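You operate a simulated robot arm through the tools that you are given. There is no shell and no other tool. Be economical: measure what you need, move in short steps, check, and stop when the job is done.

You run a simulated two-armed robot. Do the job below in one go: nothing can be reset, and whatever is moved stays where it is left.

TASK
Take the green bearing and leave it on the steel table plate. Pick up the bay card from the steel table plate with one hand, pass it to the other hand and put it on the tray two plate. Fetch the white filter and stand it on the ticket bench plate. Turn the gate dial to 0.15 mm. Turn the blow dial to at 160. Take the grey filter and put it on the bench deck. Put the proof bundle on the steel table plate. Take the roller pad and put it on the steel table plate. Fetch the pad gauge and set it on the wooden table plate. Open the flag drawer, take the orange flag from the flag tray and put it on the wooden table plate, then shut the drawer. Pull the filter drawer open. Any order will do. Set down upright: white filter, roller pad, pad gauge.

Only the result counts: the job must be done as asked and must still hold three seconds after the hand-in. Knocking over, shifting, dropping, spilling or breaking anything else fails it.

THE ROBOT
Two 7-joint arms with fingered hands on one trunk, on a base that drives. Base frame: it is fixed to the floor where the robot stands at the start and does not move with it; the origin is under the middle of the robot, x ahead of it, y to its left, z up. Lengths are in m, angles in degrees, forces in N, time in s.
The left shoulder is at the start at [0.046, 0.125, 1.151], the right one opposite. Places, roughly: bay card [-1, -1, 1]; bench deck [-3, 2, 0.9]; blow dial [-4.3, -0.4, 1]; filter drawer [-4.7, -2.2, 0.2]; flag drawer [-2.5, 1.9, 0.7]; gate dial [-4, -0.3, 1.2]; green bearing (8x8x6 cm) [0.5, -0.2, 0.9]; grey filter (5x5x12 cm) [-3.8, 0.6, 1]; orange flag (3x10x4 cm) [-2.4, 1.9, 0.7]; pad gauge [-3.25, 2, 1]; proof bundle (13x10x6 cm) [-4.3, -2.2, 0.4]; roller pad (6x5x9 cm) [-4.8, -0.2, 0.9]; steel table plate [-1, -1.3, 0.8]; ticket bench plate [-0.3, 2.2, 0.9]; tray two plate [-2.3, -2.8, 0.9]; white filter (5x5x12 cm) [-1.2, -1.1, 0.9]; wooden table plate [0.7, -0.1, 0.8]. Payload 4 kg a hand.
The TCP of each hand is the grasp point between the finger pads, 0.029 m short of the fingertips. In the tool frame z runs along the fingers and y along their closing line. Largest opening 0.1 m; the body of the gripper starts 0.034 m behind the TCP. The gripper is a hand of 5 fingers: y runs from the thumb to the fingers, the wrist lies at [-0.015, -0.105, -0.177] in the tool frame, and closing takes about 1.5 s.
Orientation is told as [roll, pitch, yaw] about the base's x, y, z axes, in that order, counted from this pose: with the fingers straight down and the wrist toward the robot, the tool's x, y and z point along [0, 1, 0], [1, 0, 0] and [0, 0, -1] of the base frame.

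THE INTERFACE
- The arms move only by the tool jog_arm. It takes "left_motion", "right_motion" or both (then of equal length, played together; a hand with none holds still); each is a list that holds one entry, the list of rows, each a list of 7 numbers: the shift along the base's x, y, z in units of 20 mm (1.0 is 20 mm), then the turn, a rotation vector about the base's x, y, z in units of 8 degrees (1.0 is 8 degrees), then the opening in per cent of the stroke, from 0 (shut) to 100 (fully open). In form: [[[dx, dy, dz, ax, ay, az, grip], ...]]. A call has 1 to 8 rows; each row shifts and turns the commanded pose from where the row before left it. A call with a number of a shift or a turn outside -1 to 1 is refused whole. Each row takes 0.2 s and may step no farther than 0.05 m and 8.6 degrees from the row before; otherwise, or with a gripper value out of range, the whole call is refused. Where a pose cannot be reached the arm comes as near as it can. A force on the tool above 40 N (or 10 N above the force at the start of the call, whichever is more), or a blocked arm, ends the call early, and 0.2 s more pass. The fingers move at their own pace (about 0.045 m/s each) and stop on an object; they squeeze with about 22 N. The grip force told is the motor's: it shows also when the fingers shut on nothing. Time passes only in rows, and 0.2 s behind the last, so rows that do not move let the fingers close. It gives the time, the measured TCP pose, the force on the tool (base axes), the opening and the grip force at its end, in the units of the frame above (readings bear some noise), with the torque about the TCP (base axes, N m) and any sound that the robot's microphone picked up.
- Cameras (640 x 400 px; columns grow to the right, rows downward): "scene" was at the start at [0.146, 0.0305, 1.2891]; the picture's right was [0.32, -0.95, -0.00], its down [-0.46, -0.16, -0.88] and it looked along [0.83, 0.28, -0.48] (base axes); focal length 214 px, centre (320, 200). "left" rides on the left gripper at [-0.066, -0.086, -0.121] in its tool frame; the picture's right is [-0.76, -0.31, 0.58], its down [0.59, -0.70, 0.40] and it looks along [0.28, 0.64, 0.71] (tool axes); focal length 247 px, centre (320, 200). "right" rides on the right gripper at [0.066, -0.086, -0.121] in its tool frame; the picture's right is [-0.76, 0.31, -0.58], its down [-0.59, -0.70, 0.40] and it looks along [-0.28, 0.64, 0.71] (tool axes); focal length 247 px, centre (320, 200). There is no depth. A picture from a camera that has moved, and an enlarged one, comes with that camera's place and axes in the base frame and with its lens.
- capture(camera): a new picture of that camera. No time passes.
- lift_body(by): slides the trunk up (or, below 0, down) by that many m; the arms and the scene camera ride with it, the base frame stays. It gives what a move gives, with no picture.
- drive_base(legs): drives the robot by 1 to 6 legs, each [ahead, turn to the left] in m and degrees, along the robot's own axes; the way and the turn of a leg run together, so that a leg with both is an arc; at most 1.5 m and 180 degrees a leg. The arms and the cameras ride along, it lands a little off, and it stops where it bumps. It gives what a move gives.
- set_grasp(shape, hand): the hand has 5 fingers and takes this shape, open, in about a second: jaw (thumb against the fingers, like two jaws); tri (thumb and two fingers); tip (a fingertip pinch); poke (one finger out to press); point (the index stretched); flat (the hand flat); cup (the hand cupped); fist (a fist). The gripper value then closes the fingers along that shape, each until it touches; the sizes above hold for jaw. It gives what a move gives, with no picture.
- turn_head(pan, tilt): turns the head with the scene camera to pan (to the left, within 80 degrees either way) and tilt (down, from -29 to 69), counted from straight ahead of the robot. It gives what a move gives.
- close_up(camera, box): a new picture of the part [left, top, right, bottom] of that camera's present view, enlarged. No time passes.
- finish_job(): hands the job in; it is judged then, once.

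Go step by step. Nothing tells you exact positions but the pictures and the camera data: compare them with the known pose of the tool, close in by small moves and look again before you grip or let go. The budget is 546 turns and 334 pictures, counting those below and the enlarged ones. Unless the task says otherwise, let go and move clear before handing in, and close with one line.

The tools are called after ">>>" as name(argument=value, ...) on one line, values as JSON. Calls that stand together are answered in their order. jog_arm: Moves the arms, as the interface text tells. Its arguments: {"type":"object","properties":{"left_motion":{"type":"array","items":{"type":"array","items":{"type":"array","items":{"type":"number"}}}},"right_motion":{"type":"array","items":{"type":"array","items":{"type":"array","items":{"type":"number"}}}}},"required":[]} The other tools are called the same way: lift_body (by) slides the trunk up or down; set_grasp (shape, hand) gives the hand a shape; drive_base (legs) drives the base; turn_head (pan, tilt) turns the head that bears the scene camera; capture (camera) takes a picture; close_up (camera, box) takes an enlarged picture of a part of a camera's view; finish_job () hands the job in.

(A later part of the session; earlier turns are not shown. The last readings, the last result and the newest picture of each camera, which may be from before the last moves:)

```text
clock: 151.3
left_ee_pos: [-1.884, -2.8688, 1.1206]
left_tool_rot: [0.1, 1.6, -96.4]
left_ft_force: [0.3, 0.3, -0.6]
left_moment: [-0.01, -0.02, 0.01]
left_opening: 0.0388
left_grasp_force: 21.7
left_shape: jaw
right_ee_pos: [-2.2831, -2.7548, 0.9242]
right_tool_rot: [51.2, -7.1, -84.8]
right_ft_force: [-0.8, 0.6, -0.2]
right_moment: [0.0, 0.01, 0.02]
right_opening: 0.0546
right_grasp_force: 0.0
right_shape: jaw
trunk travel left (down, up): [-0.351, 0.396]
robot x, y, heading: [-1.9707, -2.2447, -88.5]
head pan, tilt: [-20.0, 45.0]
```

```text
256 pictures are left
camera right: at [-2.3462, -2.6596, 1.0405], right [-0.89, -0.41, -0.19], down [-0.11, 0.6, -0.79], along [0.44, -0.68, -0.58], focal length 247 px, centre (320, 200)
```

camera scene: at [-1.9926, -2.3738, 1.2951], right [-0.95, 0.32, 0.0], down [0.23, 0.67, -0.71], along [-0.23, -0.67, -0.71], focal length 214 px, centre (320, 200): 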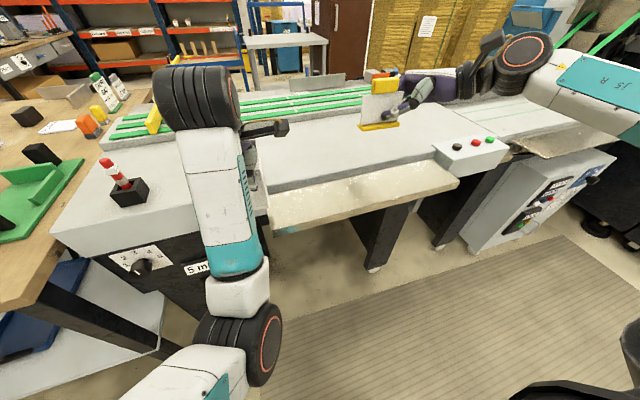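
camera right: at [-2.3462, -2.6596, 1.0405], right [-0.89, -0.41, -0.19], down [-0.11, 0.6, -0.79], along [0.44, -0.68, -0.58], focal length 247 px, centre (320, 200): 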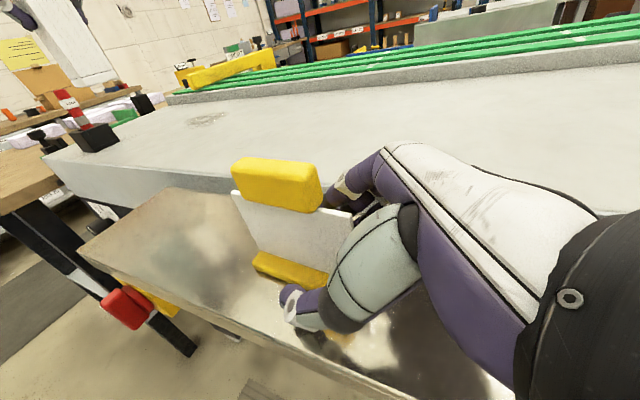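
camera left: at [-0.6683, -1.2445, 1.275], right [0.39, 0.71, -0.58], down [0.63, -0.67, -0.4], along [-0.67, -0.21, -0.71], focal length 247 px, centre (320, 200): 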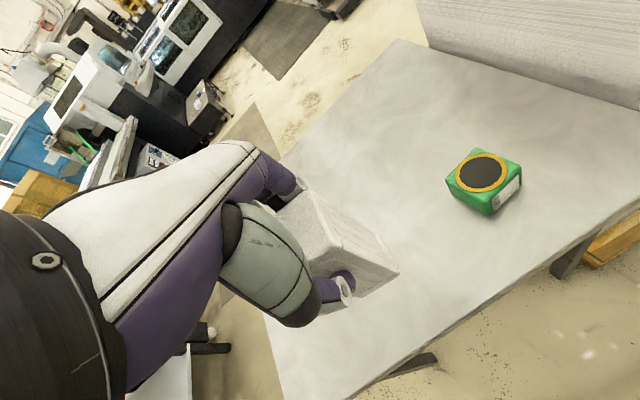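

>>> jog_arm(right_motion=[[[-0.7, 0, 0.5, 0, 0, 0, 55], [-0.8, 0, 0.6, 0, 0, 0, 55], [-0.8, 0, 0.6, 0, 0, 0, 55], [-0.8, 0, 0.6, 0, 0, 0, 55], [-0.8, 0, 0.8, 0, 0, 0, 55], [-0.5, 0, 1, 0, 0, 0, 55], [0, 0, 1, 0, 0, 0, 55], [0, 0.5, 1, 0, 0, 0, 55]]])

>>> capture(camera="right")

>>> capture(camera="scene")

```text
clock: 153.1
left_ee_pos: [-1.8839, -2.869, 1.1232]
left_tool_rot: [0.1, 1.7, -96.4]
left_ft_force: [0.0, 0.4, -1.3]
left_moment: [-0.01, -0.02, 0.01]
left_opening: 0.0386
left_grasp_force: 21.9
left_shape: jaw
right_ee_pos: [-2.3438, -2.7439, 1.0305]
right_tool_rot: [51.2, -7.1, -84.8]
right_ft_force: [0.1, -0.1, -0.1]
right_moment: [0.03, -0.03, -0.02]
right_opening: 0.0548
right_grasp_force: 0.2
right_shape: jaw
right hand out of reach, approached as far as the arm can: row 2, 3, 4
trunk travel left (down, up): [-0.351, 0.396]
robot x, y, heading: [-1.968, -2.2491, -88.7]
head pan, tilt: [-20.0, 45.0]
```

```text
255 pictures are left
camera right: at [-2.4079, -2.6479, 1.1446], right [-0.89, -0.41, -0.19], down [-0.11, 0.6, -0.79], along [0.44, -0.68, -0.58], focal length 247 px, centre (320, 200)
```

right: 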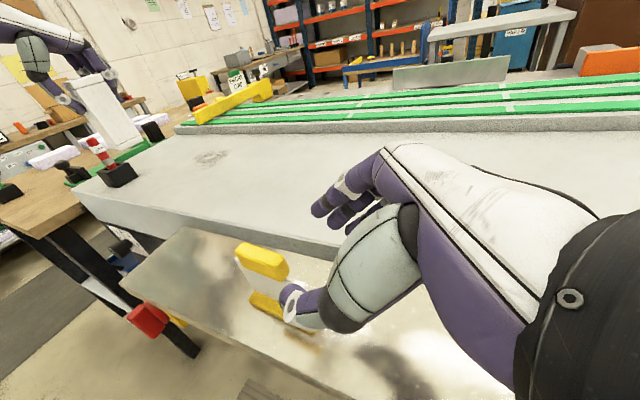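

```text
254 pictures are left
camera scene: at [-1.9922, -2.3797, 1.2656], right [-0.95, 0.32, 0.0], down [0.23, 0.67, -0.71], along [-0.23, -0.67, -0.71], focal length 214 px, centre (320, 200)
```

scene: 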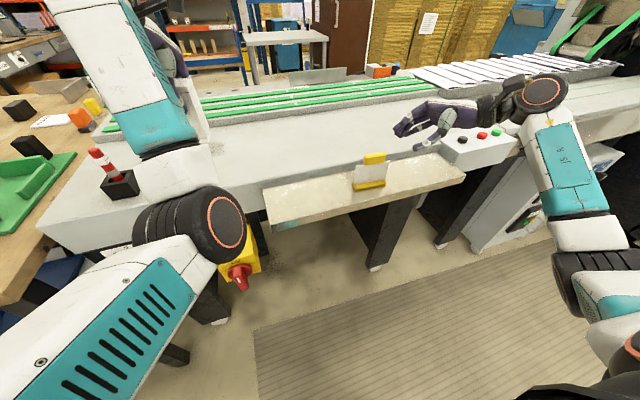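

The card stands on tray two. I'll raise the hands/trunk, back off, and turn toward the north side to see the way to the ticket bench.

>>> lift_body(by=0.1)

>>> drive_base(legs=[[-0.15, 0], [0, -90]])

>>> turn_head(pan=-60, tilt=20)

>>> capture(camera="scene")

>>> turn_head(pan=10, tilt=20)

>>> capture(camera="scene")

```text
clock: 154.4
left_ee_pos: [-1.8837, -2.871, 1.2203]
left_tool_rot: [0.1, 1.7, -96.4]
left_ft_force: [0.3, 0.3, -1.4]
left_moment: [0.03, 0.01, -0.01]
left_opening: 0.039
left_grasp_force: 22.5
left_shape: jaw
right_ee_pos: [-2.3441, -2.7438, 1.1271]
right_tool_rot: [51.1, -7.0, -84.8]
right_ft_force: [0.7, 0.6, -0.2]
right_moment: [0.01, 0.02, 0.0]
right_opening: 0.0547
right_grasp_force: 0.1
right_shape: jaw
trunk travel left (down, up): [-0.451, 0.296]
robot x, y, heading: [-1.9681, -2.2503, -88.6]
head pan, tilt: [-20.0, 45.0]
```

```text
clock: 159.6
left_ee_pos: [-2.5937, -2.1971, 1.2208]
left_tool_rot: [0.2, 1.7, 174.8]
left_ft_force: [-0.1, -0.7, -1.0]
left_moment: [0.02, 0.01, -0.03]
left_opening: 0.0387
left_grasp_force: 22.1
left_shape: jaw
right_ee_pos: [-2.4777, -1.7333, 1.1279]
right_tool_rot: [51.3, -7.2, -173.5]
right_ft_force: [0.2, 0.6, -1.0]
right_moment: [0.01, 0.0, 0.01]
right_opening: 0.0549
right_grasp_force: 0.0
right_shape: jaw
trunk travel left (down, up): [-0.451, 0.296]
robot x, y, heading: [-1.9712, -2.0995, -177.6]
head pan, tilt: [-20.0, 45.0]
```

```text
clock: 160.6
left_ee_pos: [-2.5933, -2.1962, 1.2214]
left_tool_rot: [0.2, 1.6, 174.9]
left_ft_force: [0.2, -0.4, -1.5]
left_moment: [0.04, 0.0, -0.03]
left_opening: 0.0385
left_grasp_force: 21.8
left_shape: jaw
right_ee_pos: [-2.4783, -1.7322, 1.1279]
right_tool_rot: [51.3, -7.1, -173.5]
right_ft_force: [0.0, 0.5, 0.3]
right_moment: [0.0, -0.03, -0.01]
right_opening: 0.0547
right_grasp_force: 0.0
right_shape: jaw
trunk travel left (down, up): [-0.451, 0.296]
robot x, y, heading: [-1.971, -2.0969, -177.9]
head pan, tilt: [-60.0, 20.0]
```

```text
253 pictures are left
camera scene: at [-2.0598, -2.0185, 1.4057], right [0.84, 0.54, 0.0], down [0.18, -0.29, -0.94], along [-0.51, 0.79, -0.34], focal length 214 px, centre (320, 200)
```

scene: 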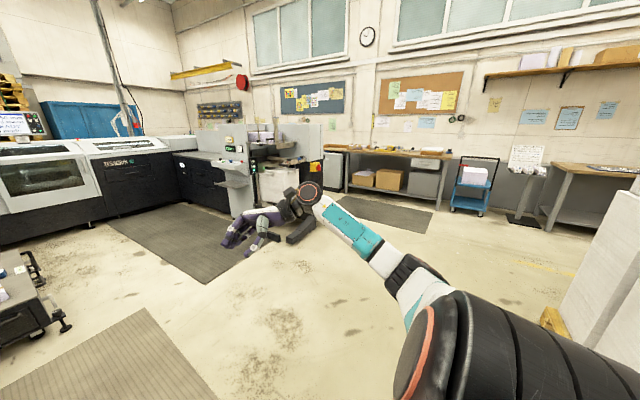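

```text
clock: 162.1
left_ee_pos: [-2.594, -2.1962, 1.2216]
left_tool_rot: [0.1, 1.8, 174.9]
left_ft_force: [0.1, 0.2, -0.5]
left_moment: [0.01, 0.01, 0.01]
left_opening: 0.0385
left_grasp_force: 22.2
left_shape: jaw
right_ee_pos: [-2.4779, -1.7333, 1.1273]
right_tool_rot: [51.4, -7.1, -173.5]
right_ft_force: [0.0, -0.8, -0.4]
right_moment: [0.02, 0.0, 0.01]
right_opening: 0.055
right_grasp_force: 0.1
right_shape: jaw
trunk travel left (down, up): [-0.451, 0.296]
robot x, y, heading: [-1.9749, -2.0955, -177.8]
head pan, tilt: [10.0, 20.0]
```

```text
252 pictures are left
camera scene: at [-2.1006, -2.1171, 1.4057], right [-0.22, 0.98, 0.0], down [0.33, 0.07, -0.94], along [-0.92, -0.2, -0.34], focal length 214 px, centre (320, 200)
```

scene: 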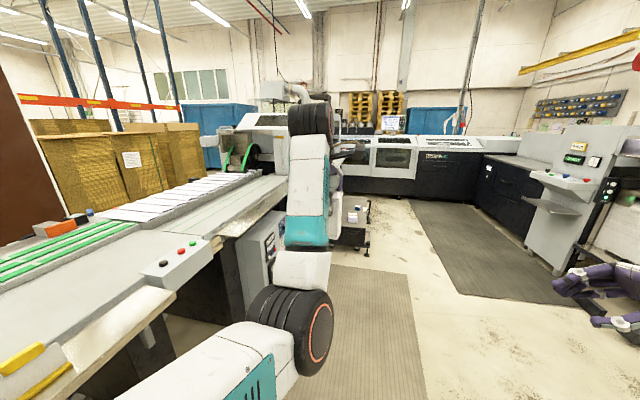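

Open floor leads north. I'll drive up along x≈-1.95 past the stack, then turn toward the ticket bench.

>>> drive_base(legs=[[0, -92], [1.4, 0], [1.3, 0], [0, -45]])

>>> capture(camera="scene")

>>> turn_head(pan=-30, tilt=20)

>>> capture(camera="scene")

```text
clock: 181.1
left_ee_pos: [-1.5491, 1.0613, 1.2207]
left_tool_rot: [0.3, 1.7, 35.9]
left_ft_force: [-0.5, 0.2, -1.6]
left_moment: [0.05, -0.01, -0.01]
left_opening: 0.0382
left_grasp_force: 21.7
left_shape: jaw
right_ee_pos: [-1.331, 0.6348, 1.1273]
right_tool_rot: [51.3, -7.1, 47.4]
right_ft_force: [0.3, 0.3, -0.5]
right_moment: [-0.03, 0.01, -0.02]
right_opening: 0.0545
right_grasp_force: 0.0
right_shape: jaw
trunk travel left (down, up): [-0.451, 0.296]
robot x, y, heading: [-1.9527, 0.5811, 43.3]
head pan, tilt: [10.0, 20.0]
```

```text
251 pictures are left
camera scene: at [-1.8655, 0.6813, 1.4058], right [0.8, -0.6, 0.0], down [-0.2, -0.27, -0.94], along [0.56, 0.75, -0.34], focal length 214 px, centre (320, 200)
```

scene: 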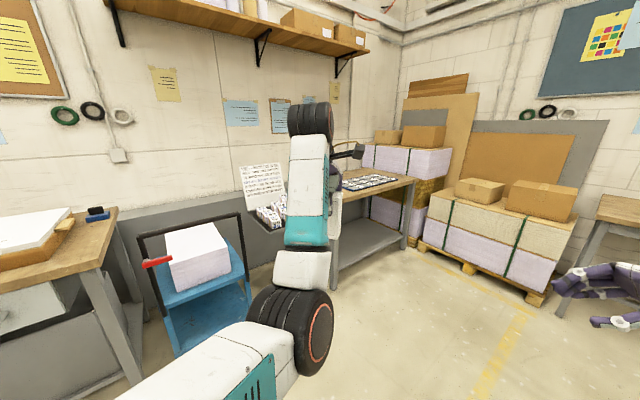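

```text
clock: 182.1
left_ee_pos: [-1.5487, 1.0603, 1.2224]
left_tool_rot: [0.0, 1.7, 35.9]
left_ft_force: [0.3, 0.2, -1.8]
left_moment: [-0.01, 0.02, -0.01]
left_opening: 0.038
left_grasp_force: 21.6
left_shape: jaw
right_ee_pos: [-1.3332, 0.6356, 1.1272]
right_tool_rot: [51.4, -7.1, 47.5]
right_ft_force: [0.5, 0.2, 0.0]
right_moment: [-0.01, 0.02, -0.02]
right_opening: 0.0547
right_grasp_force: 0.0
right_shape: jaw
trunk travel left (down, up): [-0.451, 0.296]
robot x, y, heading: [-1.9523, 0.5773, 43.3]
head pan, tilt: [-30.0, 20.0]
```

```text
250 pictures are left
camera scene: at [-1.8307, 0.6284, 1.4057], right [0.23, -0.97, 0.0], down [-0.33, -0.08, -0.94], along [0.91, 0.22, -0.34], focal length 214 px, centre (320, 200)
```

scene: 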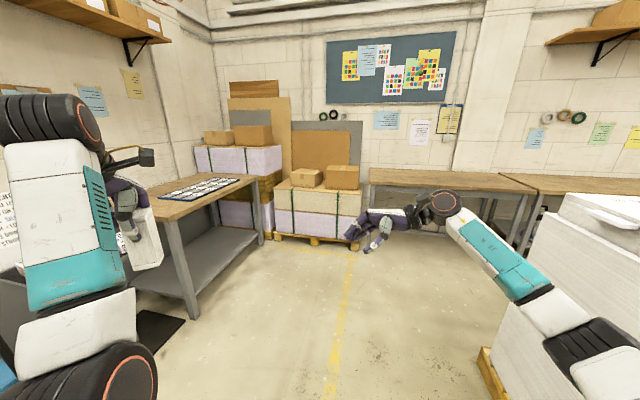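

The ticket bench's front edge is at y≈1.78, x from -0.86 to 0.22, with a ticket tray in the middle. I'll drive to about (-0.1,1.22) and face it.

>>> drive_base(legs=[[0, -24], [1.0, 0], [0.95, 0], [0, 70]])

>>> turn_head(pan=0, tilt=40)

>>> capture(camera="scene")

```text
clock: 196.2
left_ee_pos: [-0.1879, 1.869, 1.2232]
left_tool_rot: [0.1, 1.5, 81.4]
left_ft_force: [0.5, 0.3, -1.2]
left_moment: [-0.01, 0.02, -0.06]
left_opening: 0.0375
left_grasp_force: 21.9
left_shape: jaw
right_ee_pos: [0.2628, 1.7231, 1.1283]
right_tool_rot: [51.2, -6.8, 94.0]
right_ft_force: [-8.4, -19.4, 3.2]
right_moment: [0.37, -0.31, -0.86]
right_opening: 0.0548
right_grasp_force: 0.1
right_shape: jaw
trunk travel left (down, up): [-0.451, 0.296]
robot x, y, heading: [-0.1264, 1.248, 88.7]
head pan, tilt: [-30.0, 20.0]
stopped in leg 4: the force on the tool passed its limit (the readings are from after the stop); the commanded pose is now the measured one
```

```text
clock: 197.2
left_ee_pos: [-0.1901, 1.8689, 1.2233]
left_tool_rot: [0.1, 1.5, 81.5]
left_ft_force: [0.0, 0.0, -1.4]
left_moment: [-0.02, -0.02, -0.02]
left_opening: 0.0373
left_grasp_force: 21.6
left_shape: jaw
right_ee_pos: [0.262, 1.7223, 1.1279]
right_tool_rot: [51.3, -6.8, 93.9]
right_ft_force: [-12.0, -27.8, 3.4]
right_moment: [0.46, -0.32, -1.13]
right_opening: 0.0547
right_grasp_force: 0.1
right_shape: jaw
trunk travel left (down, up): [-0.451, 0.296]
robot x, y, heading: [-0.1261, 1.245, 88.9]
head pan, tilt: [0.0, 40.0]
```

```text
249 pictures are left
camera scene: at [-0.1234, 1.3686, 1.3749], right [1.0, -0.02, 0.0], down [-0.01, -0.64, -0.77], along [0.02, 0.77, -0.64], focal length 214 px, centre (320, 200)
```

scene: 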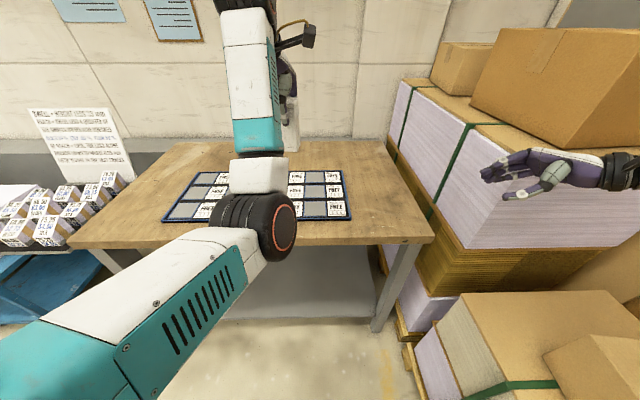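

My right hand bumped the boxed stack at the right of the bench. I'll pull it straight back off it.

>>> jog_arm(right_motion=[[[-0.3, -0.8, 0, 0, 0, 0, 55], [-0.3, -1, 0, 0, 0, 0, 55], [-0.3, -1, 0, 0, 0, 0, 55], [-0.3, -1, 0, 0, 0, 0, 55], [-0.3, -1, 0, 0, 0, 0, 55], [-0.3, -1, 0, 0, 0, 0, 55]]])

>>> capture(camera="scene")

```text
clock: 198.6
left_ee_pos: [-0.1875, 1.8733, 1.2207]
left_tool_rot: [0.1, 1.8, 81.4]
left_ft_force: [0.6, 0.5, -0.9]
left_moment: [0.01, 0.0, 0.0]
left_opening: 0.0377
left_grasp_force: 21.9
left_shape: jaw
right_ee_pos: [0.2275, 1.6116, 1.1245]
right_tool_rot: [51.2, -6.7, 93.6]
right_ft_force: [0.2, 0.4, 0.6]
right_moment: [-0.01, 0.0, 0.01]
right_opening: 0.0549
right_grasp_force: 0.0
right_shape: jaw
trunk travel left (down, up): [-0.451, 0.296]
robot x, y, heading: [-0.1268, 1.2508, 88.8]
head pan, tilt: [0.0, 40.0]
```

```text
248 pictures are left
camera scene: at [-0.1215, 1.3729, 1.3744], right [1.0, -0.02, 0.0], down [-0.01, -0.64, -0.77], along [0.01, 0.77, -0.64], focal length 214 px, centre (320, 200)
```

scene: 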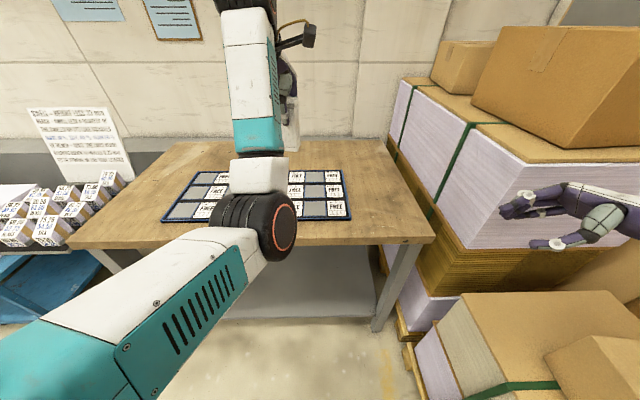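

The stack looks undisturbed. The free spot right of the tickets is out of reach, so I'll use the left gap (x≈-0.75, y≈1.95): shift the robot 0.57 m to -x.

>>> drive_base(legs=[[-0.25, 0], [0, 90], [0.55, 0], [0, -89], [0.2, 0]])

>>> capture(camera="scene")

>>> capture(camera="left")

```text
clock: 202.7
left_ee_pos: [-0.6404, 1.3885, 1.2202]
left_tool_rot: [-0.1, 1.9, 128.3]
left_ft_force: [0.0, 0.2, -1.3]
left_moment: [-0.07, -0.03, 0.0]
left_opening: 0.0376
left_grasp_force: 22.1
left_shape: jaw
right_ee_pos: [-0.1688, 1.5156, 1.1237]
right_tool_rot: [51.1, -6.1, 140.8]
right_ft_force: [0.4, 0.1, -0.3]
right_moment: [-0.02, -0.01, -0.01]
right_opening: 0.0548
right_grasp_force: 0.1
right_shape: jaw
trunk travel left (down, up): [-0.451, 0.296]
robot x, y, heading: [-0.141, 1.0067, 129.3]
head pan, tilt: [0.0, 40.0]
stopped in leg 2: the robot was blocked; the commanded pose is now the measured one
```

```text
247 pictures are left
camera scene: at [-0.2188, 1.1056, 1.3741], right [0.78, 0.63, 0.0], down [0.41, -0.5, -0.76], along [-0.48, 0.59, -0.64], focal length 214 px, centre (320, 200)
```

scene: 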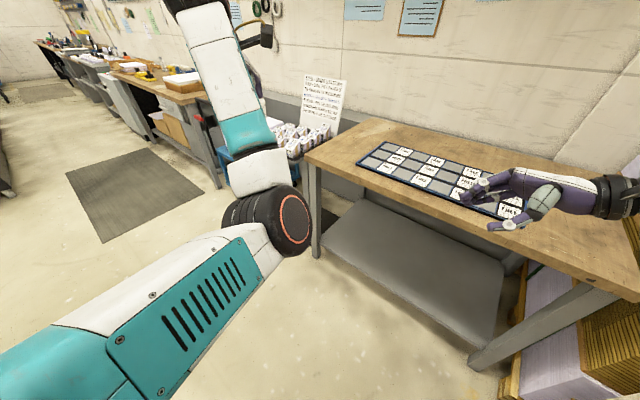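

```text
246 pictures are left
camera left: at [-0.5386, 1.3644, 1.3462], right [0.8, 0.21, -0.56], down [-0.02, -0.93, -0.38], along [-0.6, 0.31, -0.73], focal length 247 px, centre (320, 200)
```

left: 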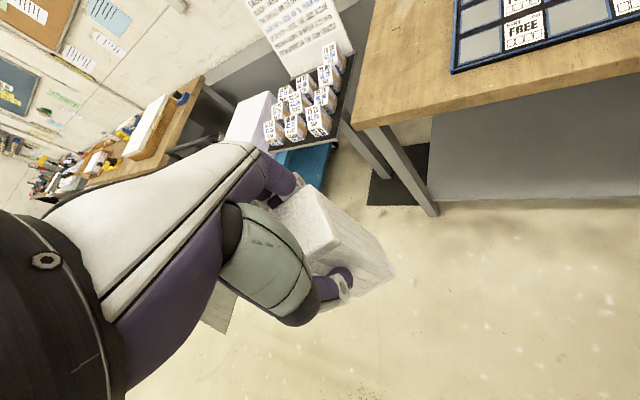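

Something at the rear right (probably the elbow near the boxes) blocked the turn. I'll move ahead first along the free direction, then continue.

>>> drive_base(legs=[[0.2, 0], [0, 50], [0.42, 0]])

>>> turn_head(pan=-70, tilt=30)

>>> capture(camera="scene")

```text
clock: 208.7
left_ee_pos: [-1.2974, 1.0342, 1.2207]
left_tool_rot: [0.2, 1.9, 178.2]
left_ft_force: [-0.3, -0.6, -0.7]
left_moment: [0.01, -0.02, -0.01]
left_opening: 0.0376
left_grasp_force: 22.1
left_shape: jaw
right_ee_pos: [-1.09, 1.4772, 1.1229]
right_tool_rot: [51.2, -6.4, -169.3]
right_ft_force: [-0.6, 1.0, -0.1]
right_moment: [-0.01, -0.02, 0.0]
right_opening: 0.0549
right_grasp_force: 0.0
right_shape: jaw
trunk travel left (down, up): [-0.451, 0.296]
robot x, y, heading: [-0.6859, 1.1706, 178.8]
head pan, tilt: [0.0, 40.0]
```

```text
clock: 210.1
left_ee_pos: [-1.2963, 1.0337, 1.2211]
left_tool_rot: [0.3, 1.8, 178.2]
left_ft_force: [-0.5, 0.7, -0.8]
left_moment: [0.02, 0.0, -0.04]
left_opening: 0.0376
left_grasp_force: 22.2
left_shape: jaw
right_ee_pos: [-1.0905, 1.4787, 1.1248]
right_tool_rot: [51.3, -6.4, -169.3]
right_ft_force: [0.2, 0.4, 0.1]
right_moment: [-0.03, 0.01, 0.01]
right_opening: 0.055
right_grasp_force: 0.1
right_shape: jaw
trunk travel left (down, up): [-0.451, 0.296]
robot x, y, heading: [-0.6845, 1.1734, 179.1]
head pan, tilt: [-70.0, 30.0]
```

```text
245 pictures are left
camera scene: at [-0.7508, 1.2582, 1.3897], right [0.94, 0.33, 0.0], down [0.16, -0.47, -0.87], along [-0.28, 0.82, -0.5], focal length 214 px, centre (320, 200)
```

scene: 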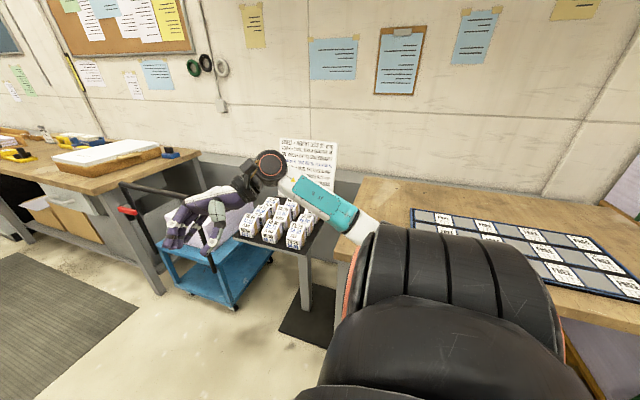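

Now turn to face the bench and approach.

>>> drive_base(legs=[[0, -89], [0.13, 0]])

>>> turn_head(pan=5, tilt=45)

>>> capture(camera="scene")

>>> capture(camera="left")

```text
clock: 215.2
left_ee_pos: [-0.8142, 1.9089, 1.222]
left_tool_rot: [0.2, 1.6, 87.9]
left_ft_force: [0.6, -0.6, -0.9]
left_moment: [0.01, 0.04, 0.0]
left_opening: 0.0377
left_grasp_force: 21.7
left_shape: jaw
right_ee_pos: [-0.3733, 1.7004, 1.1249]
right_tool_rot: [51.3, -6.5, 100.4]
right_ft_force: [-0.3, -1.4, -1.4]
right_moment: [-0.05, 0.0, -0.02]
right_opening: 0.0551
right_grasp_force: 0.0
right_shape: jaw
trunk travel left (down, up): [-0.451, 0.296]
robot x, y, heading: [-0.6849, 1.3004, 88.8]
head pan, tilt: [-70.0, 30.0]
```

```text
clock: 216.7
left_ee_pos: [-0.8152, 1.9124, 1.2215]
left_tool_rot: [0.1, 1.8, 87.8]
left_ft_force: [-0.7, -0.2, -1.4]
left_moment: [-0.04, 0.01, -0.01]
left_opening: 0.0379
left_grasp_force: 22.4
left_shape: jaw
right_ee_pos: [-0.3732, 1.7016, 1.1244]
right_tool_rot: [51.3, -6.4, 100.5]
right_ft_force: [0.1, 0.0, 0.1]
right_moment: [0.02, -0.02, 0.03]
right_opening: 0.0549
right_grasp_force: 0.0
right_shape: jaw
trunk travel left (down, up): [-0.451, 0.296]
robot x, y, heading: [-0.6839, 1.302, 89.0]
head pan, tilt: [5.0, 45.0]
```

```text
244 pictures are left
camera scene: at [-0.6839, 1.4202, 1.3671], right [1.0, 0.07, 0.0], down [0.05, -0.71, -0.71], along [-0.05, 0.71, -0.71], focal length 214 px, centre (320, 200)
```

scene: 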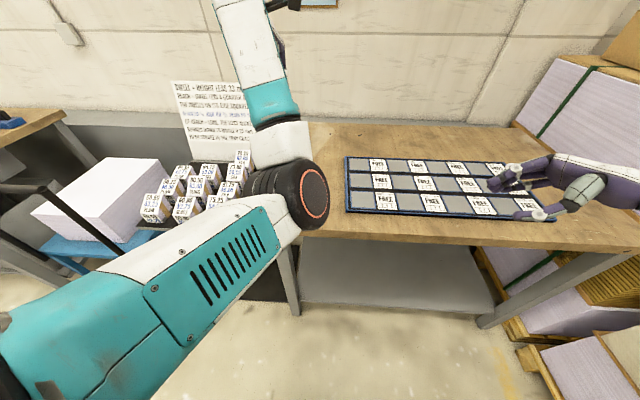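

```text
243 pictures are left
camera left: at [-0.7519, 1.8264, 1.3474], right [0.74, -0.35, -0.57], down [-0.62, -0.69, -0.37], along [-0.26, 0.63, -0.73], focal length 247 px, centre (320, 200)
```

left: 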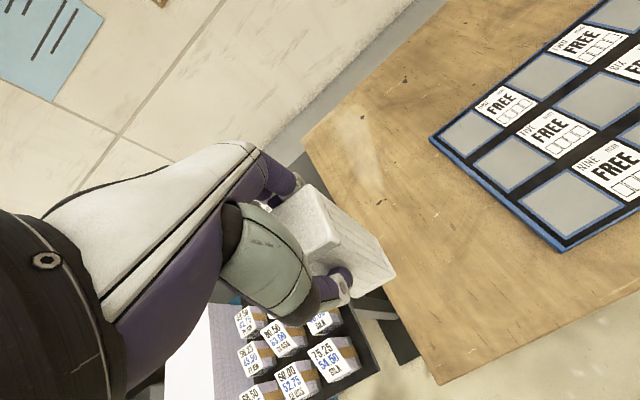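

The gap on the bench is x∈[-0.88,-0.63], top ≈0.868. Moving the filter to (-0.757,1.97) and lowering.

>>> jog_arm(left_motion=[[[0.5, 0.5, 0, 0.22, 0, 0, 0], [0.5, 0.5, 0, 0, 0, 0, 0], [0.5, 0.5, -1, 0, 0, 0, 0], [0.5, 0.5, -1, 0, 0, 0, 0], [0.5, 0.5, -1, 0, 0, 0, 0], [0.4, 0.4, -1, 0, 0, 0, 0], [0, 0, -1, 0, 0, 0, 0], [0, 0, -1, 0, 0, 0, 0]]])

>>> jog_arm(left_motion=[[[0, 0, -1, 0, 0, 0, 0], [0, 0, -1, 0, 0, 0, 0], [0, 0, -1, 0, 0, 0, 0], [0, 0, -1, 0, 0, 0, 0], [0, 0, -1, 0, 0, 0, 0], [0, 0, 0, 0, 0, 0, 0]]])

>>> capture(camera="left")

>>> capture(camera="right")

```text
clock: 218.5
left_ee_pos: [-0.7565, 1.9699, 1.1014]
left_tool_rot: [0.2, 0.1, 87.8]
left_ft_force: [-0.9, -0.1, -1.0]
left_moment: [-0.02, -0.04, -0.01]
left_opening: 0.0378
left_grasp_force: 22.2
left_shape: jaw
right_ee_pos: [-0.3728, 1.7019, 1.1229]
right_tool_rot: [51.3, -6.5, 100.4]
right_ft_force: [0.6, -0.3, -0.4]
right_moment: [0.01, 0.01, 0.01]
right_opening: 0.0553
right_grasp_force: 0.2
right_shape: jaw
trunk travel left (down, up): [-0.451, 0.296]
robot x, y, heading: [-0.6794, 1.2991, 89.2]
head pan, tilt: [5.0, 45.0]
```

```text
clock: 219.9
left_ee_pos: [-0.7563, 1.9689, 1.0015]
left_tool_rot: [0.4, 0.0, 87.8]
left_ft_force: [0.4, -0.4, -1.4]
left_moment: [0.01, 0.03, 0.01]
left_opening: 0.0376
left_grasp_force: 22.2
left_shape: jaw
right_ee_pos: [-0.3749, 1.7006, 1.1237]
right_tool_rot: [51.5, -6.4, 100.4]
right_ft_force: [0.9, 0.0, -0.3]
right_moment: [-0.02, 0.0, 0.04]
right_opening: 0.0551
right_grasp_force: 0.1
right_shape: jaw
trunk travel left (down, up): [-0.451, 0.296]
robot x, y, heading: [-0.6848, 1.3003, 89.0]
head pan, tilt: [5.0, 45.0]
```

```text
242 pictures are left
camera left: at [-0.693, 1.8809, 1.1246], right [0.74, -0.34, -0.58], down [-0.62, -0.68, -0.4], along [-0.26, 0.65, -0.71], focal length 247 px, centre (320, 200)
```

left: 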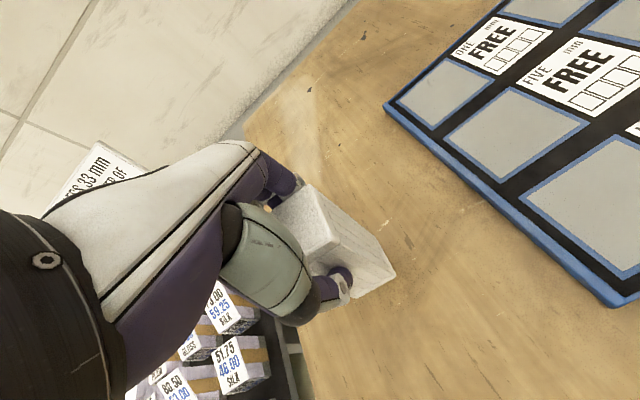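

```text
241 pictures are left
camera right: at [-0.3031, 1.6143, 1.2405], right [0.85, 0.49, -0.2], down [0.17, -0.6, -0.78], along [-0.5, 0.63, -0.59], focal length 247 px, centre (320, 200)
```

right: 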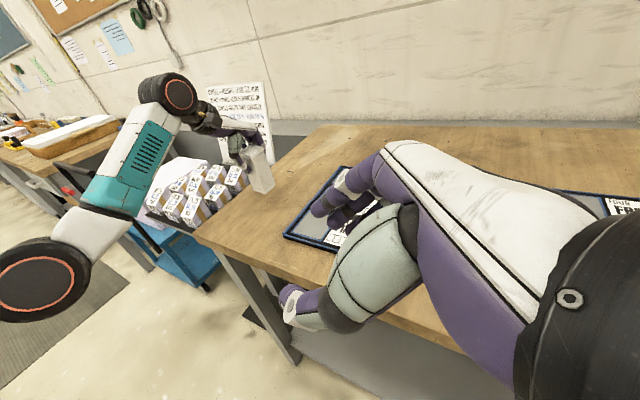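

About 3 cm above the bench. Lowering gently until contact.

>>> jog_arm(left_motion=[[[0, 0, -0.7, 0, 0, 0, 0], [0, 0, -0.4, 0, 0, 0, 0], [0, 0, -0.2, 0, 0, 0, 0], [0, 0, -0.2, 0, 0, 0, 0], [0, 0, -0.2, 0, 0, 0, 0], [0, 0, -0.2, 0, 0, 0, 0], [0, 0, -0.2, 0, 0, 0, 0]]])

```text
clock: 221.5
left_ee_pos: [-0.7572, 1.9691, 0.96]
left_tool_rot: [0.2, 0.0, 87.8]
left_ft_force: [-0.9, 0.2, -1.2]
left_moment: [-0.03, -0.01, 0.01]
left_opening: 0.0376
left_grasp_force: 22.0
left_shape: jaw
right_ee_pos: [-0.3745, 1.7005, 1.1234]
right_tool_rot: [51.3, -6.4, 100.4]
right_ft_force: [0.3, 0.0, 0.3]
right_moment: [-0.03, -0.03, 0.05]
right_opening: 0.0549
right_grasp_force: 0.1
right_shape: jaw
trunk travel left (down, up): [-0.451, 0.296]
robot x, y, heading: [-0.6841, 1.298, 88.8]
head pan, tilt: [5.0, 45.0]
```

>>> jog_arm(left_motion=[[[0, 0, -0.2, 0, 0, 0, 0], [0, 0, -0.2, 0, 0, 0, 0], [0, 0, -0.2, 0, 0, 0, 0], [0, 0, -0.2, 0, 0, 0, 0], [0, 0, -0.2, 0, 0, 0, 0], [0, 0, -0.2, 0, 0, 0, 0], [0, 0, 0, 0, 0, 0, 0]]])

>>> close_up(camera="right", box=[180, 100, 320, 240])

```text
clock: 222.7
left_ee_pos: [-0.7577, 1.9734, 0.9521]
left_tool_rot: [0.3, -1.4, 88.0]
left_ft_force: [-1.7, -3.7, 15.4]
left_moment: [-0.43, -0.01, -0.01]
left_opening: 0.0403
left_grasp_force: 22.1
left_shape: jaw
right_ee_pos: [-0.3727, 1.7009, 1.123]
right_tool_rot: [51.4, -6.4, 100.5]
right_ft_force: [0.5, 1.0, -0.1]
right_moment: [-0.05, 0.0, 0.05]
right_opening: 0.0549
right_grasp_force: 0.1
right_shape: jaw
trunk travel left (down, up): [-0.451, 0.296]
robot x, y, heading: [-0.6833, 1.2978, 89.1]
head pan, tilt: [5.0, 45.0]
stopped in row 5 (left hand): the force on the tool passed its limit (the readings are from after the stop); the commanded pose is now the measured one
```

```text
2.86 times, centred on (250, 170) of right
camera zoom: at [-0.3029, 1.6136, 1.2405], right [0.85, 0.49, -0.2], down [0.17, -0.6, -0.78], along [-0.5, 0.63, -0.59], focal length 706 px, centre (520, 286)
```

zoom: 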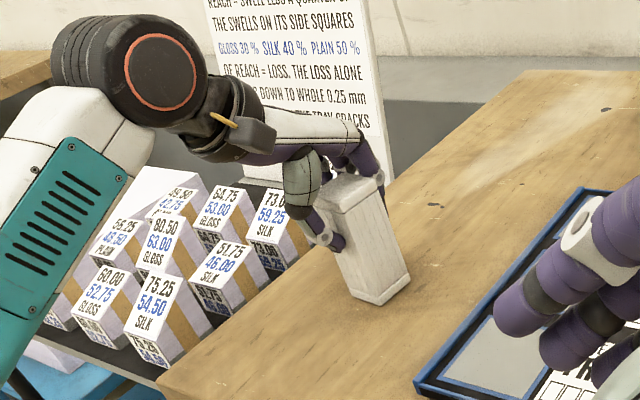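

It's in contact. I'll relieve the pressure slightly, open, and rise.

>>> jog_arm(left_motion=[[[0, -0.1, 0.1, 0, 0, 0, 0], [0, 0, 0, 0, 0, 0, 40], [0, 0, 0, 0, 0, 0, 60], [0, 0, 0, 0, 0, 0, 80], [0, 0, 0, 0, 0, 0, 100], [0, 0, 0, 0, 0, 0, 100], [0, 0, 0, 0, 0, 0, 100], [0, 0, 0, 0, 0, 0, 100]]])

>>> close_up(camera="right", box=[180, 100, 320, 240])

>>> capture(camera="left")

```text
clock: 224.5
left_ee_pos: [-0.7581, 1.9701, 0.9512]
left_tool_rot: [0.3, -1.1, 88.1]
left_ft_force: [0.2, 0.4, -0.2]
left_moment: [0.0, 0.02, -0.01]
left_opening: 0.0999
left_grasp_force: 0.1
left_shape: jaw
right_ee_pos: [-0.3735, 1.7026, 1.1235]
right_tool_rot: [51.4, -6.4, 100.5]
right_ft_force: [-0.2, 0.2, 0.3]
right_moment: [0.0, 0.0, -0.01]
right_opening: 0.055
right_grasp_force: 0.0
right_shape: jaw
trunk travel left (down, up): [-0.451, 0.296]
robot x, y, heading: [-0.6807, 1.2973, 89.0]
head pan, tilt: [5.0, 45.0]
```

```text
2.86 times, centred on (250, 170) of right
camera zoom: at [-0.3032, 1.6144, 1.2406], right [0.85, 0.49, -0.2], down [0.17, -0.6, -0.78], along [-0.5, 0.63, -0.59], focal length 706 px, centre (520, 286)
```

zoom: 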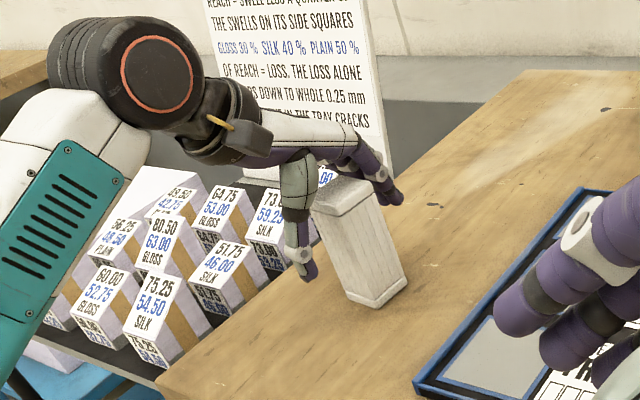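

```text
238 pictures are left
camera left: at [-0.6945, 1.8799, 1.073], right [0.74, -0.32, -0.59], down [-0.61, -0.67, -0.41], along [-0.26, 0.66, -0.7], focal length 247 px, centre (320, 200)
```

left: 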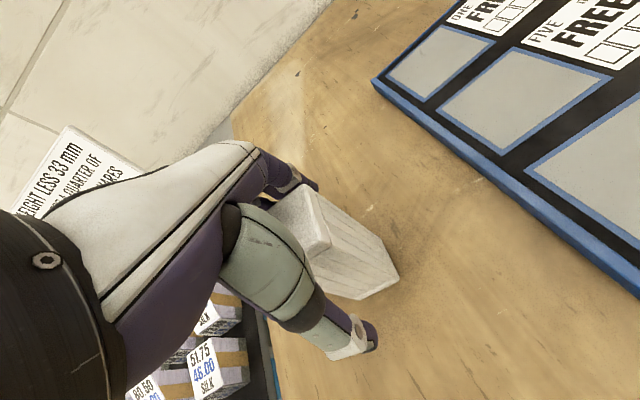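

The white filter stands freely. Lifting the left hand clear and backing off.

>>> jog_arm(left_motion=[[[0, 0, 0.7, 0, 0, 0, 100], [0, 0, 1, 0, 0, 0, 100], [0, 0, 1, 0, 0, 0, 100], [0, 0, 1, 0, 0, 0, 100], [0, 0, 1, 0, 0, 0, 100], [0, 0, 1, 0, 0, 0, 100], [0, 0, 1, 0, 0, 0, 100], [0, 0, 1, 0, 0, 0, 100]]], right_motion=[[[0, 0, 0.5, 0, 0, 0, 80], [0, 0, 0.5, 0, 0, 0, 100], [0, 0, 0, 0, 0.8, 0, 100], [0, 0, 0, 0, 0.8, 0, 100], [0, 0, 0, 0, 0.8, 0, 100], [0, 0, 0, 0, 0.8, 0, 100], [0, 0, 0, 0, 0.8, 0, 100], [0, 0, 0, 0, 0.8, 0, 100]]])

>>> drive_base(legs=[[-0.25, 0]])

>>> capture(camera="scene")

```text
clock: 226.3
left_ee_pos: [-0.7583, 1.9716, 1.1054]
left_tool_rot: [0.4, -1.0, 88.1]
left_ft_force: [-0.6, 0.1, -0.1]
left_moment: [0.01, -0.03, 0.02]
left_opening: 0.1
left_grasp_force: 0.0
left_shape: jaw
right_ee_pos: [-0.3736, 1.7009, 1.1432]
right_tool_rot: [90.1, -11.5, 94.0]
right_ft_force: [-0.4, 0.6, -0.7]
right_moment: [-0.02, -0.02, -0.01]
right_opening: 0.0998
right_grasp_force: 0.1
right_shape: jaw
trunk travel left (down, up): [-0.451, 0.296]
robot x, y, heading: [-0.6795, 1.2999, 89.0]
head pan, tilt: [5.0, 45.0]
```

```text
clock: 228.1
left_ee_pos: [-0.7619, 1.7201, 1.1044]
left_tool_rot: [0.3, -1.1, 87.9]
left_ft_force: [0.0, -1.3, -0.1]
left_moment: [-0.02, -0.02, -0.01]
left_opening: 0.1
left_grasp_force: 0.0
left_shape: jaw
right_ee_pos: [-0.3782, 1.4509, 1.1442]
right_tool_rot: [89.8, -11.6, 94.1]
right_ft_force: [0.4, 0.0, -0.7]
right_moment: [0.01, -0.01, -0.02]
right_opening: 0.0998
right_grasp_force: 0.1
right_shape: jaw
trunk travel left (down, up): [-0.451, 0.296]
robot x, y, heading: [-0.689, 1.0456, 88.7]
head pan, tilt: [5.0, 45.0]
```

```text
237 pictures are left
camera scene: at [-0.6884, 1.1695, 1.3672], right [1.0, 0.07, 0.0], down [0.05, -0.71, -0.71], along [-0.05, 0.71, -0.71], focal length 214 px, centre (320, 200)
```

scene: 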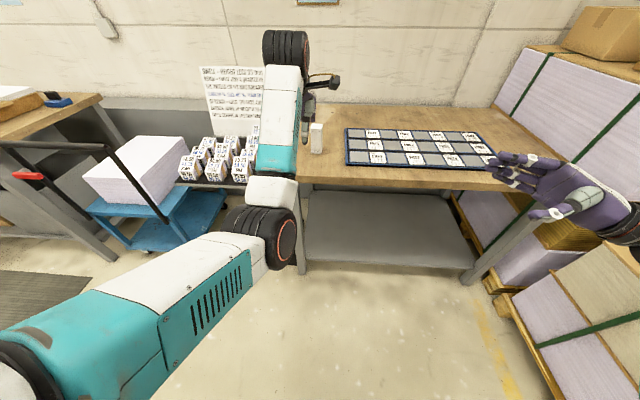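

White filter done. I turned the right hand the wrong way; I'll rotate it back to tool-down.

>>> jog_arm(right_motion=[[[0, 0, 0, 0, -0.7, 0, 100], [0, 0, 0, 0, -0.7, 0, 100], [0, 0, 0, 0, -0.7, 0, 100], [0, 0, 0, 0, -0.7, 0, 100], [0, 0, 0, 0, -0.7, 0, 100], [0, 0, 0, 0, -0.7, 0, 100], [0, 0, 0, 0, -0.7, 0, 100], [0, 0, 0, 0, -0.7, 0, 100]]])

>>> jog_arm(right_motion=[[[0, 0, 0, 0, -0.7, 0, 100], [0, 0, 0, 0, -0.7, 0, 100], [0, 0, 0, 0, -0.7, 0, 100], [0, 0, 0, 0, -0.7, 0, 100], [0, 0, 0, 0, -0.7, 0, 100], [0, 0, 0, 0, -0.7, 0, 100], [0, 0, 0, 0, -0.7, 0, 100], [0, 0, 0, 0, -0.7, 0, 100]]])

>>> turn_head(pan=70, tilt=20)

>>> capture(camera="scene")

```text
clock: 229.9
left_ee_pos: [-0.762, 1.7214, 1.1054]
left_tool_rot: [0.3, -1.0, 87.9]
left_ft_force: [-0.7, 0.3, 0.2]
left_moment: [-0.01, -0.01, 0.02]
left_opening: 0.0996
left_grasp_force: 0.1
left_shape: jaw
right_ee_pos: [-0.3779, 1.4515, 1.1428]
right_tool_rot: [44.9, -5.3, 100.9]
right_ft_force: [-0.2, 0.6, -0.7]
right_moment: [0.0, 0.0, -0.01]
right_opening: 0.1
right_grasp_force: 0.0
right_shape: jaw
trunk travel left (down, up): [-0.451, 0.296]
robot x, y, heading: [-0.6859, 1.0513, 88.9]
head pan, tilt: [5.0, 45.0]
```

```text
clock: 231.7
left_ee_pos: [-0.7622, 1.7213, 1.104]
left_tool_rot: [0.3, -0.9, 87.9]
left_ft_force: [0.1, -0.1, 0.6]
left_moment: [0.0, 0.0, 0.02]
left_opening: 0.0998
left_grasp_force: 0.0
left_shape: jaw
right_ee_pos: [-0.3776, 1.4512, 1.144]
right_tool_rot: [1.0, 3.9, 101.4]
right_ft_force: [0.3, 0.2, 0.7]
right_moment: [0.03, 0.0, 0.01]
right_opening: 0.0999
right_grasp_force: 0.1
right_shape: jaw
trunk travel left (down, up): [-0.451, 0.296]
robot x, y, heading: [-0.6865, 1.0518, 89.0]
head pan, tilt: [5.0, 45.0]
```

```text
clock: 233.1
left_ee_pos: [-0.7613, 1.7221, 1.1043]
left_tool_rot: [0.3, -1.0, 87.9]
left_ft_force: [-0.6, 0.5, 0.8]
left_moment: [0.03, 0.04, -0.02]
left_opening: 0.1001
left_grasp_force: 0.2
left_shape: jaw
right_ee_pos: [-0.3787, 1.4529, 1.1432]
right_tool_rot: [1.2, 3.9, 101.5]
right_ft_force: [0.0, 1.3, -0.3]
right_moment: [0.0, -0.01, 0.01]
right_opening: 0.0996
right_grasp_force: 0.1
right_shape: jaw
trunk travel left (down, up): [-0.451, 0.296]
robot x, y, heading: [-0.6845, 1.0513, 88.8]
head pan, tilt: [70.0, 20.0]
```

```text
236 pictures are left
camera scene: at [-0.7697, 1.1232, 1.4058], right [0.36, 0.93, 0.0], down [0.32, -0.12, -0.94], along [-0.88, 0.34, -0.34], focal length 214 px, centre (320, 200)
```

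scene: 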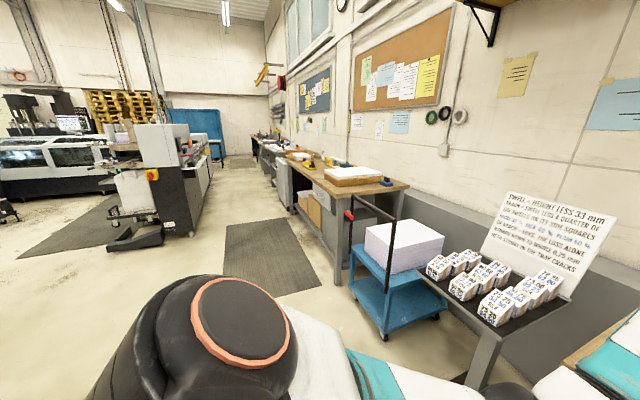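

Next: the bench with the flag drawer and pad gauge, west of here. Driving along y≈1.05.

>>> drive_base(legs=[[0, 90], [1.2, 0], [0.55, 0], [0, -88]])

>>> turn_head(pan=0, tilt=30)

>>> capture(camera="scene")

>>> turn_head(pan=40, tilt=30)

>>> capture(camera="scene")

```text
clock: 249.4
left_ee_pos: [-2.5243, 1.8361, 1.1052]
left_tool_rot: [0.2, -1.0, 88.5]
left_ft_force: [-0.1, -0.1, -0.5]
left_moment: [-0.01, 0.03, -0.02]
left_opening: 0.0999
left_grasp_force: 0.1
left_shape: jaw
right_ee_pos: [-2.1382, 1.5701, 1.1442]
right_tool_rot: [1.1, 3.9, 102.1]
right_ft_force: [-0.4, -0.6, 0.3]
right_moment: [-0.03, -0.01, -0.01]
right_opening: 0.0999
right_grasp_force: 0.0
right_shape: jaw
trunk travel left (down, up): [-0.451, 0.296]
robot x, y, heading: [-2.4445, 1.1628, 89.3]
head pan, tilt: [70.0, 20.0]
```

```text
clock: 250.8
left_ee_pos: [-2.5269, 1.8352, 1.1049]
left_tool_rot: [0.3, -0.9, 88.4]
left_ft_force: [0.3, 0.6, -0.5]
left_moment: [0.04, 0.01, 0.0]
left_opening: 0.0997
left_grasp_force: 0.2
left_shape: jaw
right_ee_pos: [-2.1388, 1.569, 1.1444]
right_tool_rot: [1.1, 3.8, 102.2]
right_ft_force: [0.1, 0.4, 0.5]
right_moment: [0.0, 0.01, 0.01]
right_opening: 0.0998
right_grasp_force: 0.1
right_shape: jaw
trunk travel left (down, up): [-0.451, 0.296]
robot x, y, heading: [-2.4444, 1.1636, 89.5]
head pan, tilt: [0.0, 30.0]
```

```text
235 pictures are left
camera scene: at [-2.4385, 1.2948, 1.3897], right [1.0, -0.01, 0.0], down [0.0, -0.5, -0.87], along [0.01, 0.87, -0.5], focal length 214 px, centre (320, 200)
```

scene: 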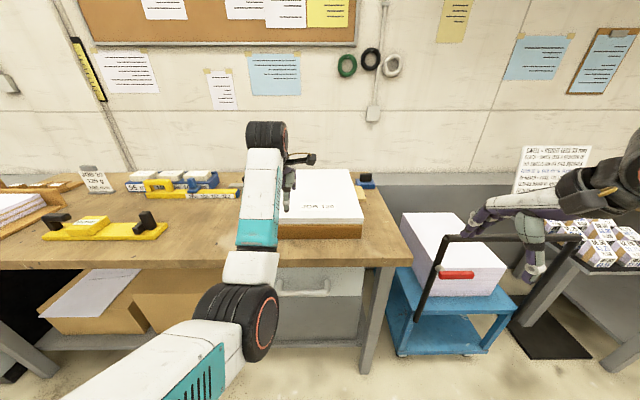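

```text
clock: 251.9
left_ee_pos: [-2.5248, 1.8357, 1.1045]
left_tool_rot: [0.3, -1.1, 88.5]
left_ft_force: [-0.3, -0.3, -1.0]
left_moment: [0.0, -0.02, 0.01]
left_opening: 0.0997
left_grasp_force: 0.1
left_shape: jaw
right_ee_pos: [-2.1384, 1.5699, 1.1439]
right_tool_rot: [1.1, 3.9, 102.2]
right_ft_force: [0.3, 0.0, -0.1]
right_moment: [0.02, -0.05, 0.01]
right_opening: 0.0997
right_grasp_force: 0.1
right_shape: jaw
trunk travel left (down, up): [-0.451, 0.296]
robot x, y, heading: [-2.4431, 1.1644, 89.6]
head pan, tilt: [40.0, 30.0]
```

```text
234 pictures are left
camera scene: at [-2.4967, 1.2741, 1.3897], right [0.77, 0.64, 0.0], down [0.32, -0.39, -0.87], along [-0.55, 0.67, -0.5], focal length 214 px, centre (320, 200)
```

scene: 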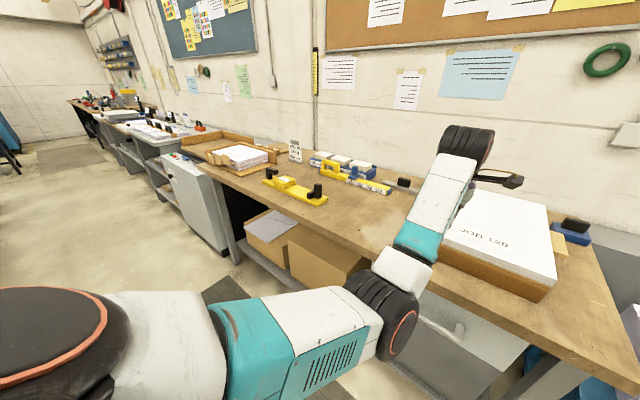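

I see the grey drawer under the bench with a bar handle, and gauges on the bench to the left. Zooming in on both.

>>> close_up(camera="scene", box=[180, 120, 420, 240])

>>> turn_head(pan=0, tilt=50)

>>> capture(camera="scene")

```text
2.67 times, centred on (300, 180) of scene
camera zoom: at [-2.4967, 1.2741, 1.3897], right [0.77, 0.64, 0.0], down [0.32, -0.39, -0.87], along [-0.55, 0.67, -0.5], focal length 572 px, centre (373, 253)
```

zoom: 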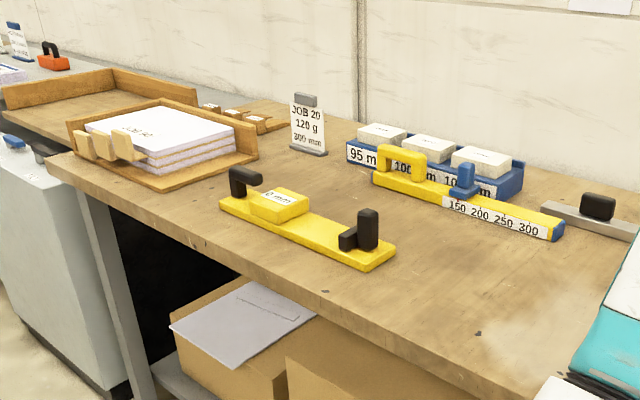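

```text
clock: 252.9
left_ee_pos: [-2.5241, 1.8349, 1.1041]
left_tool_rot: [0.3, -1.0, 88.5]
left_ft_force: [-0.1, -0.3, -0.1]
left_moment: [0.0, 0.02, 0.0]
left_opening: 0.0996
left_grasp_force: 0.1
left_shape: jaw
right_ee_pos: [-2.1383, 1.5691, 1.1446]
right_tool_rot: [1.0, 4.0, 102.1]
right_ft_force: [0.1, 0.0, 0.0]
right_moment: [0.0, -0.01, 0.01]
right_opening: 0.1001
right_grasp_force: 0.0
right_shape: jaw
trunk travel left (down, up): [-0.451, 0.296]
robot x, y, heading: [-2.4431, 1.1642, 89.2]
head pan, tilt: [0.0, 50.0]
```

```text
232 pictures are left
camera scene: at [-2.4387, 1.2813, 1.3602], right [1.0, -0.01, 0.0], down [-0.01, -0.77, -0.64], along [0.0, 0.64, -0.77], focal length 214 px, centre (320, 200)
```

scene: 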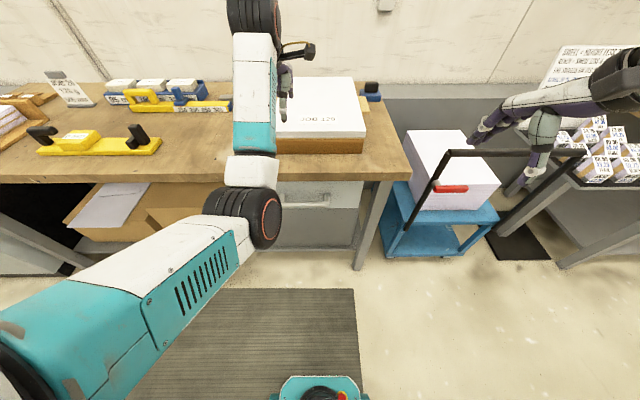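

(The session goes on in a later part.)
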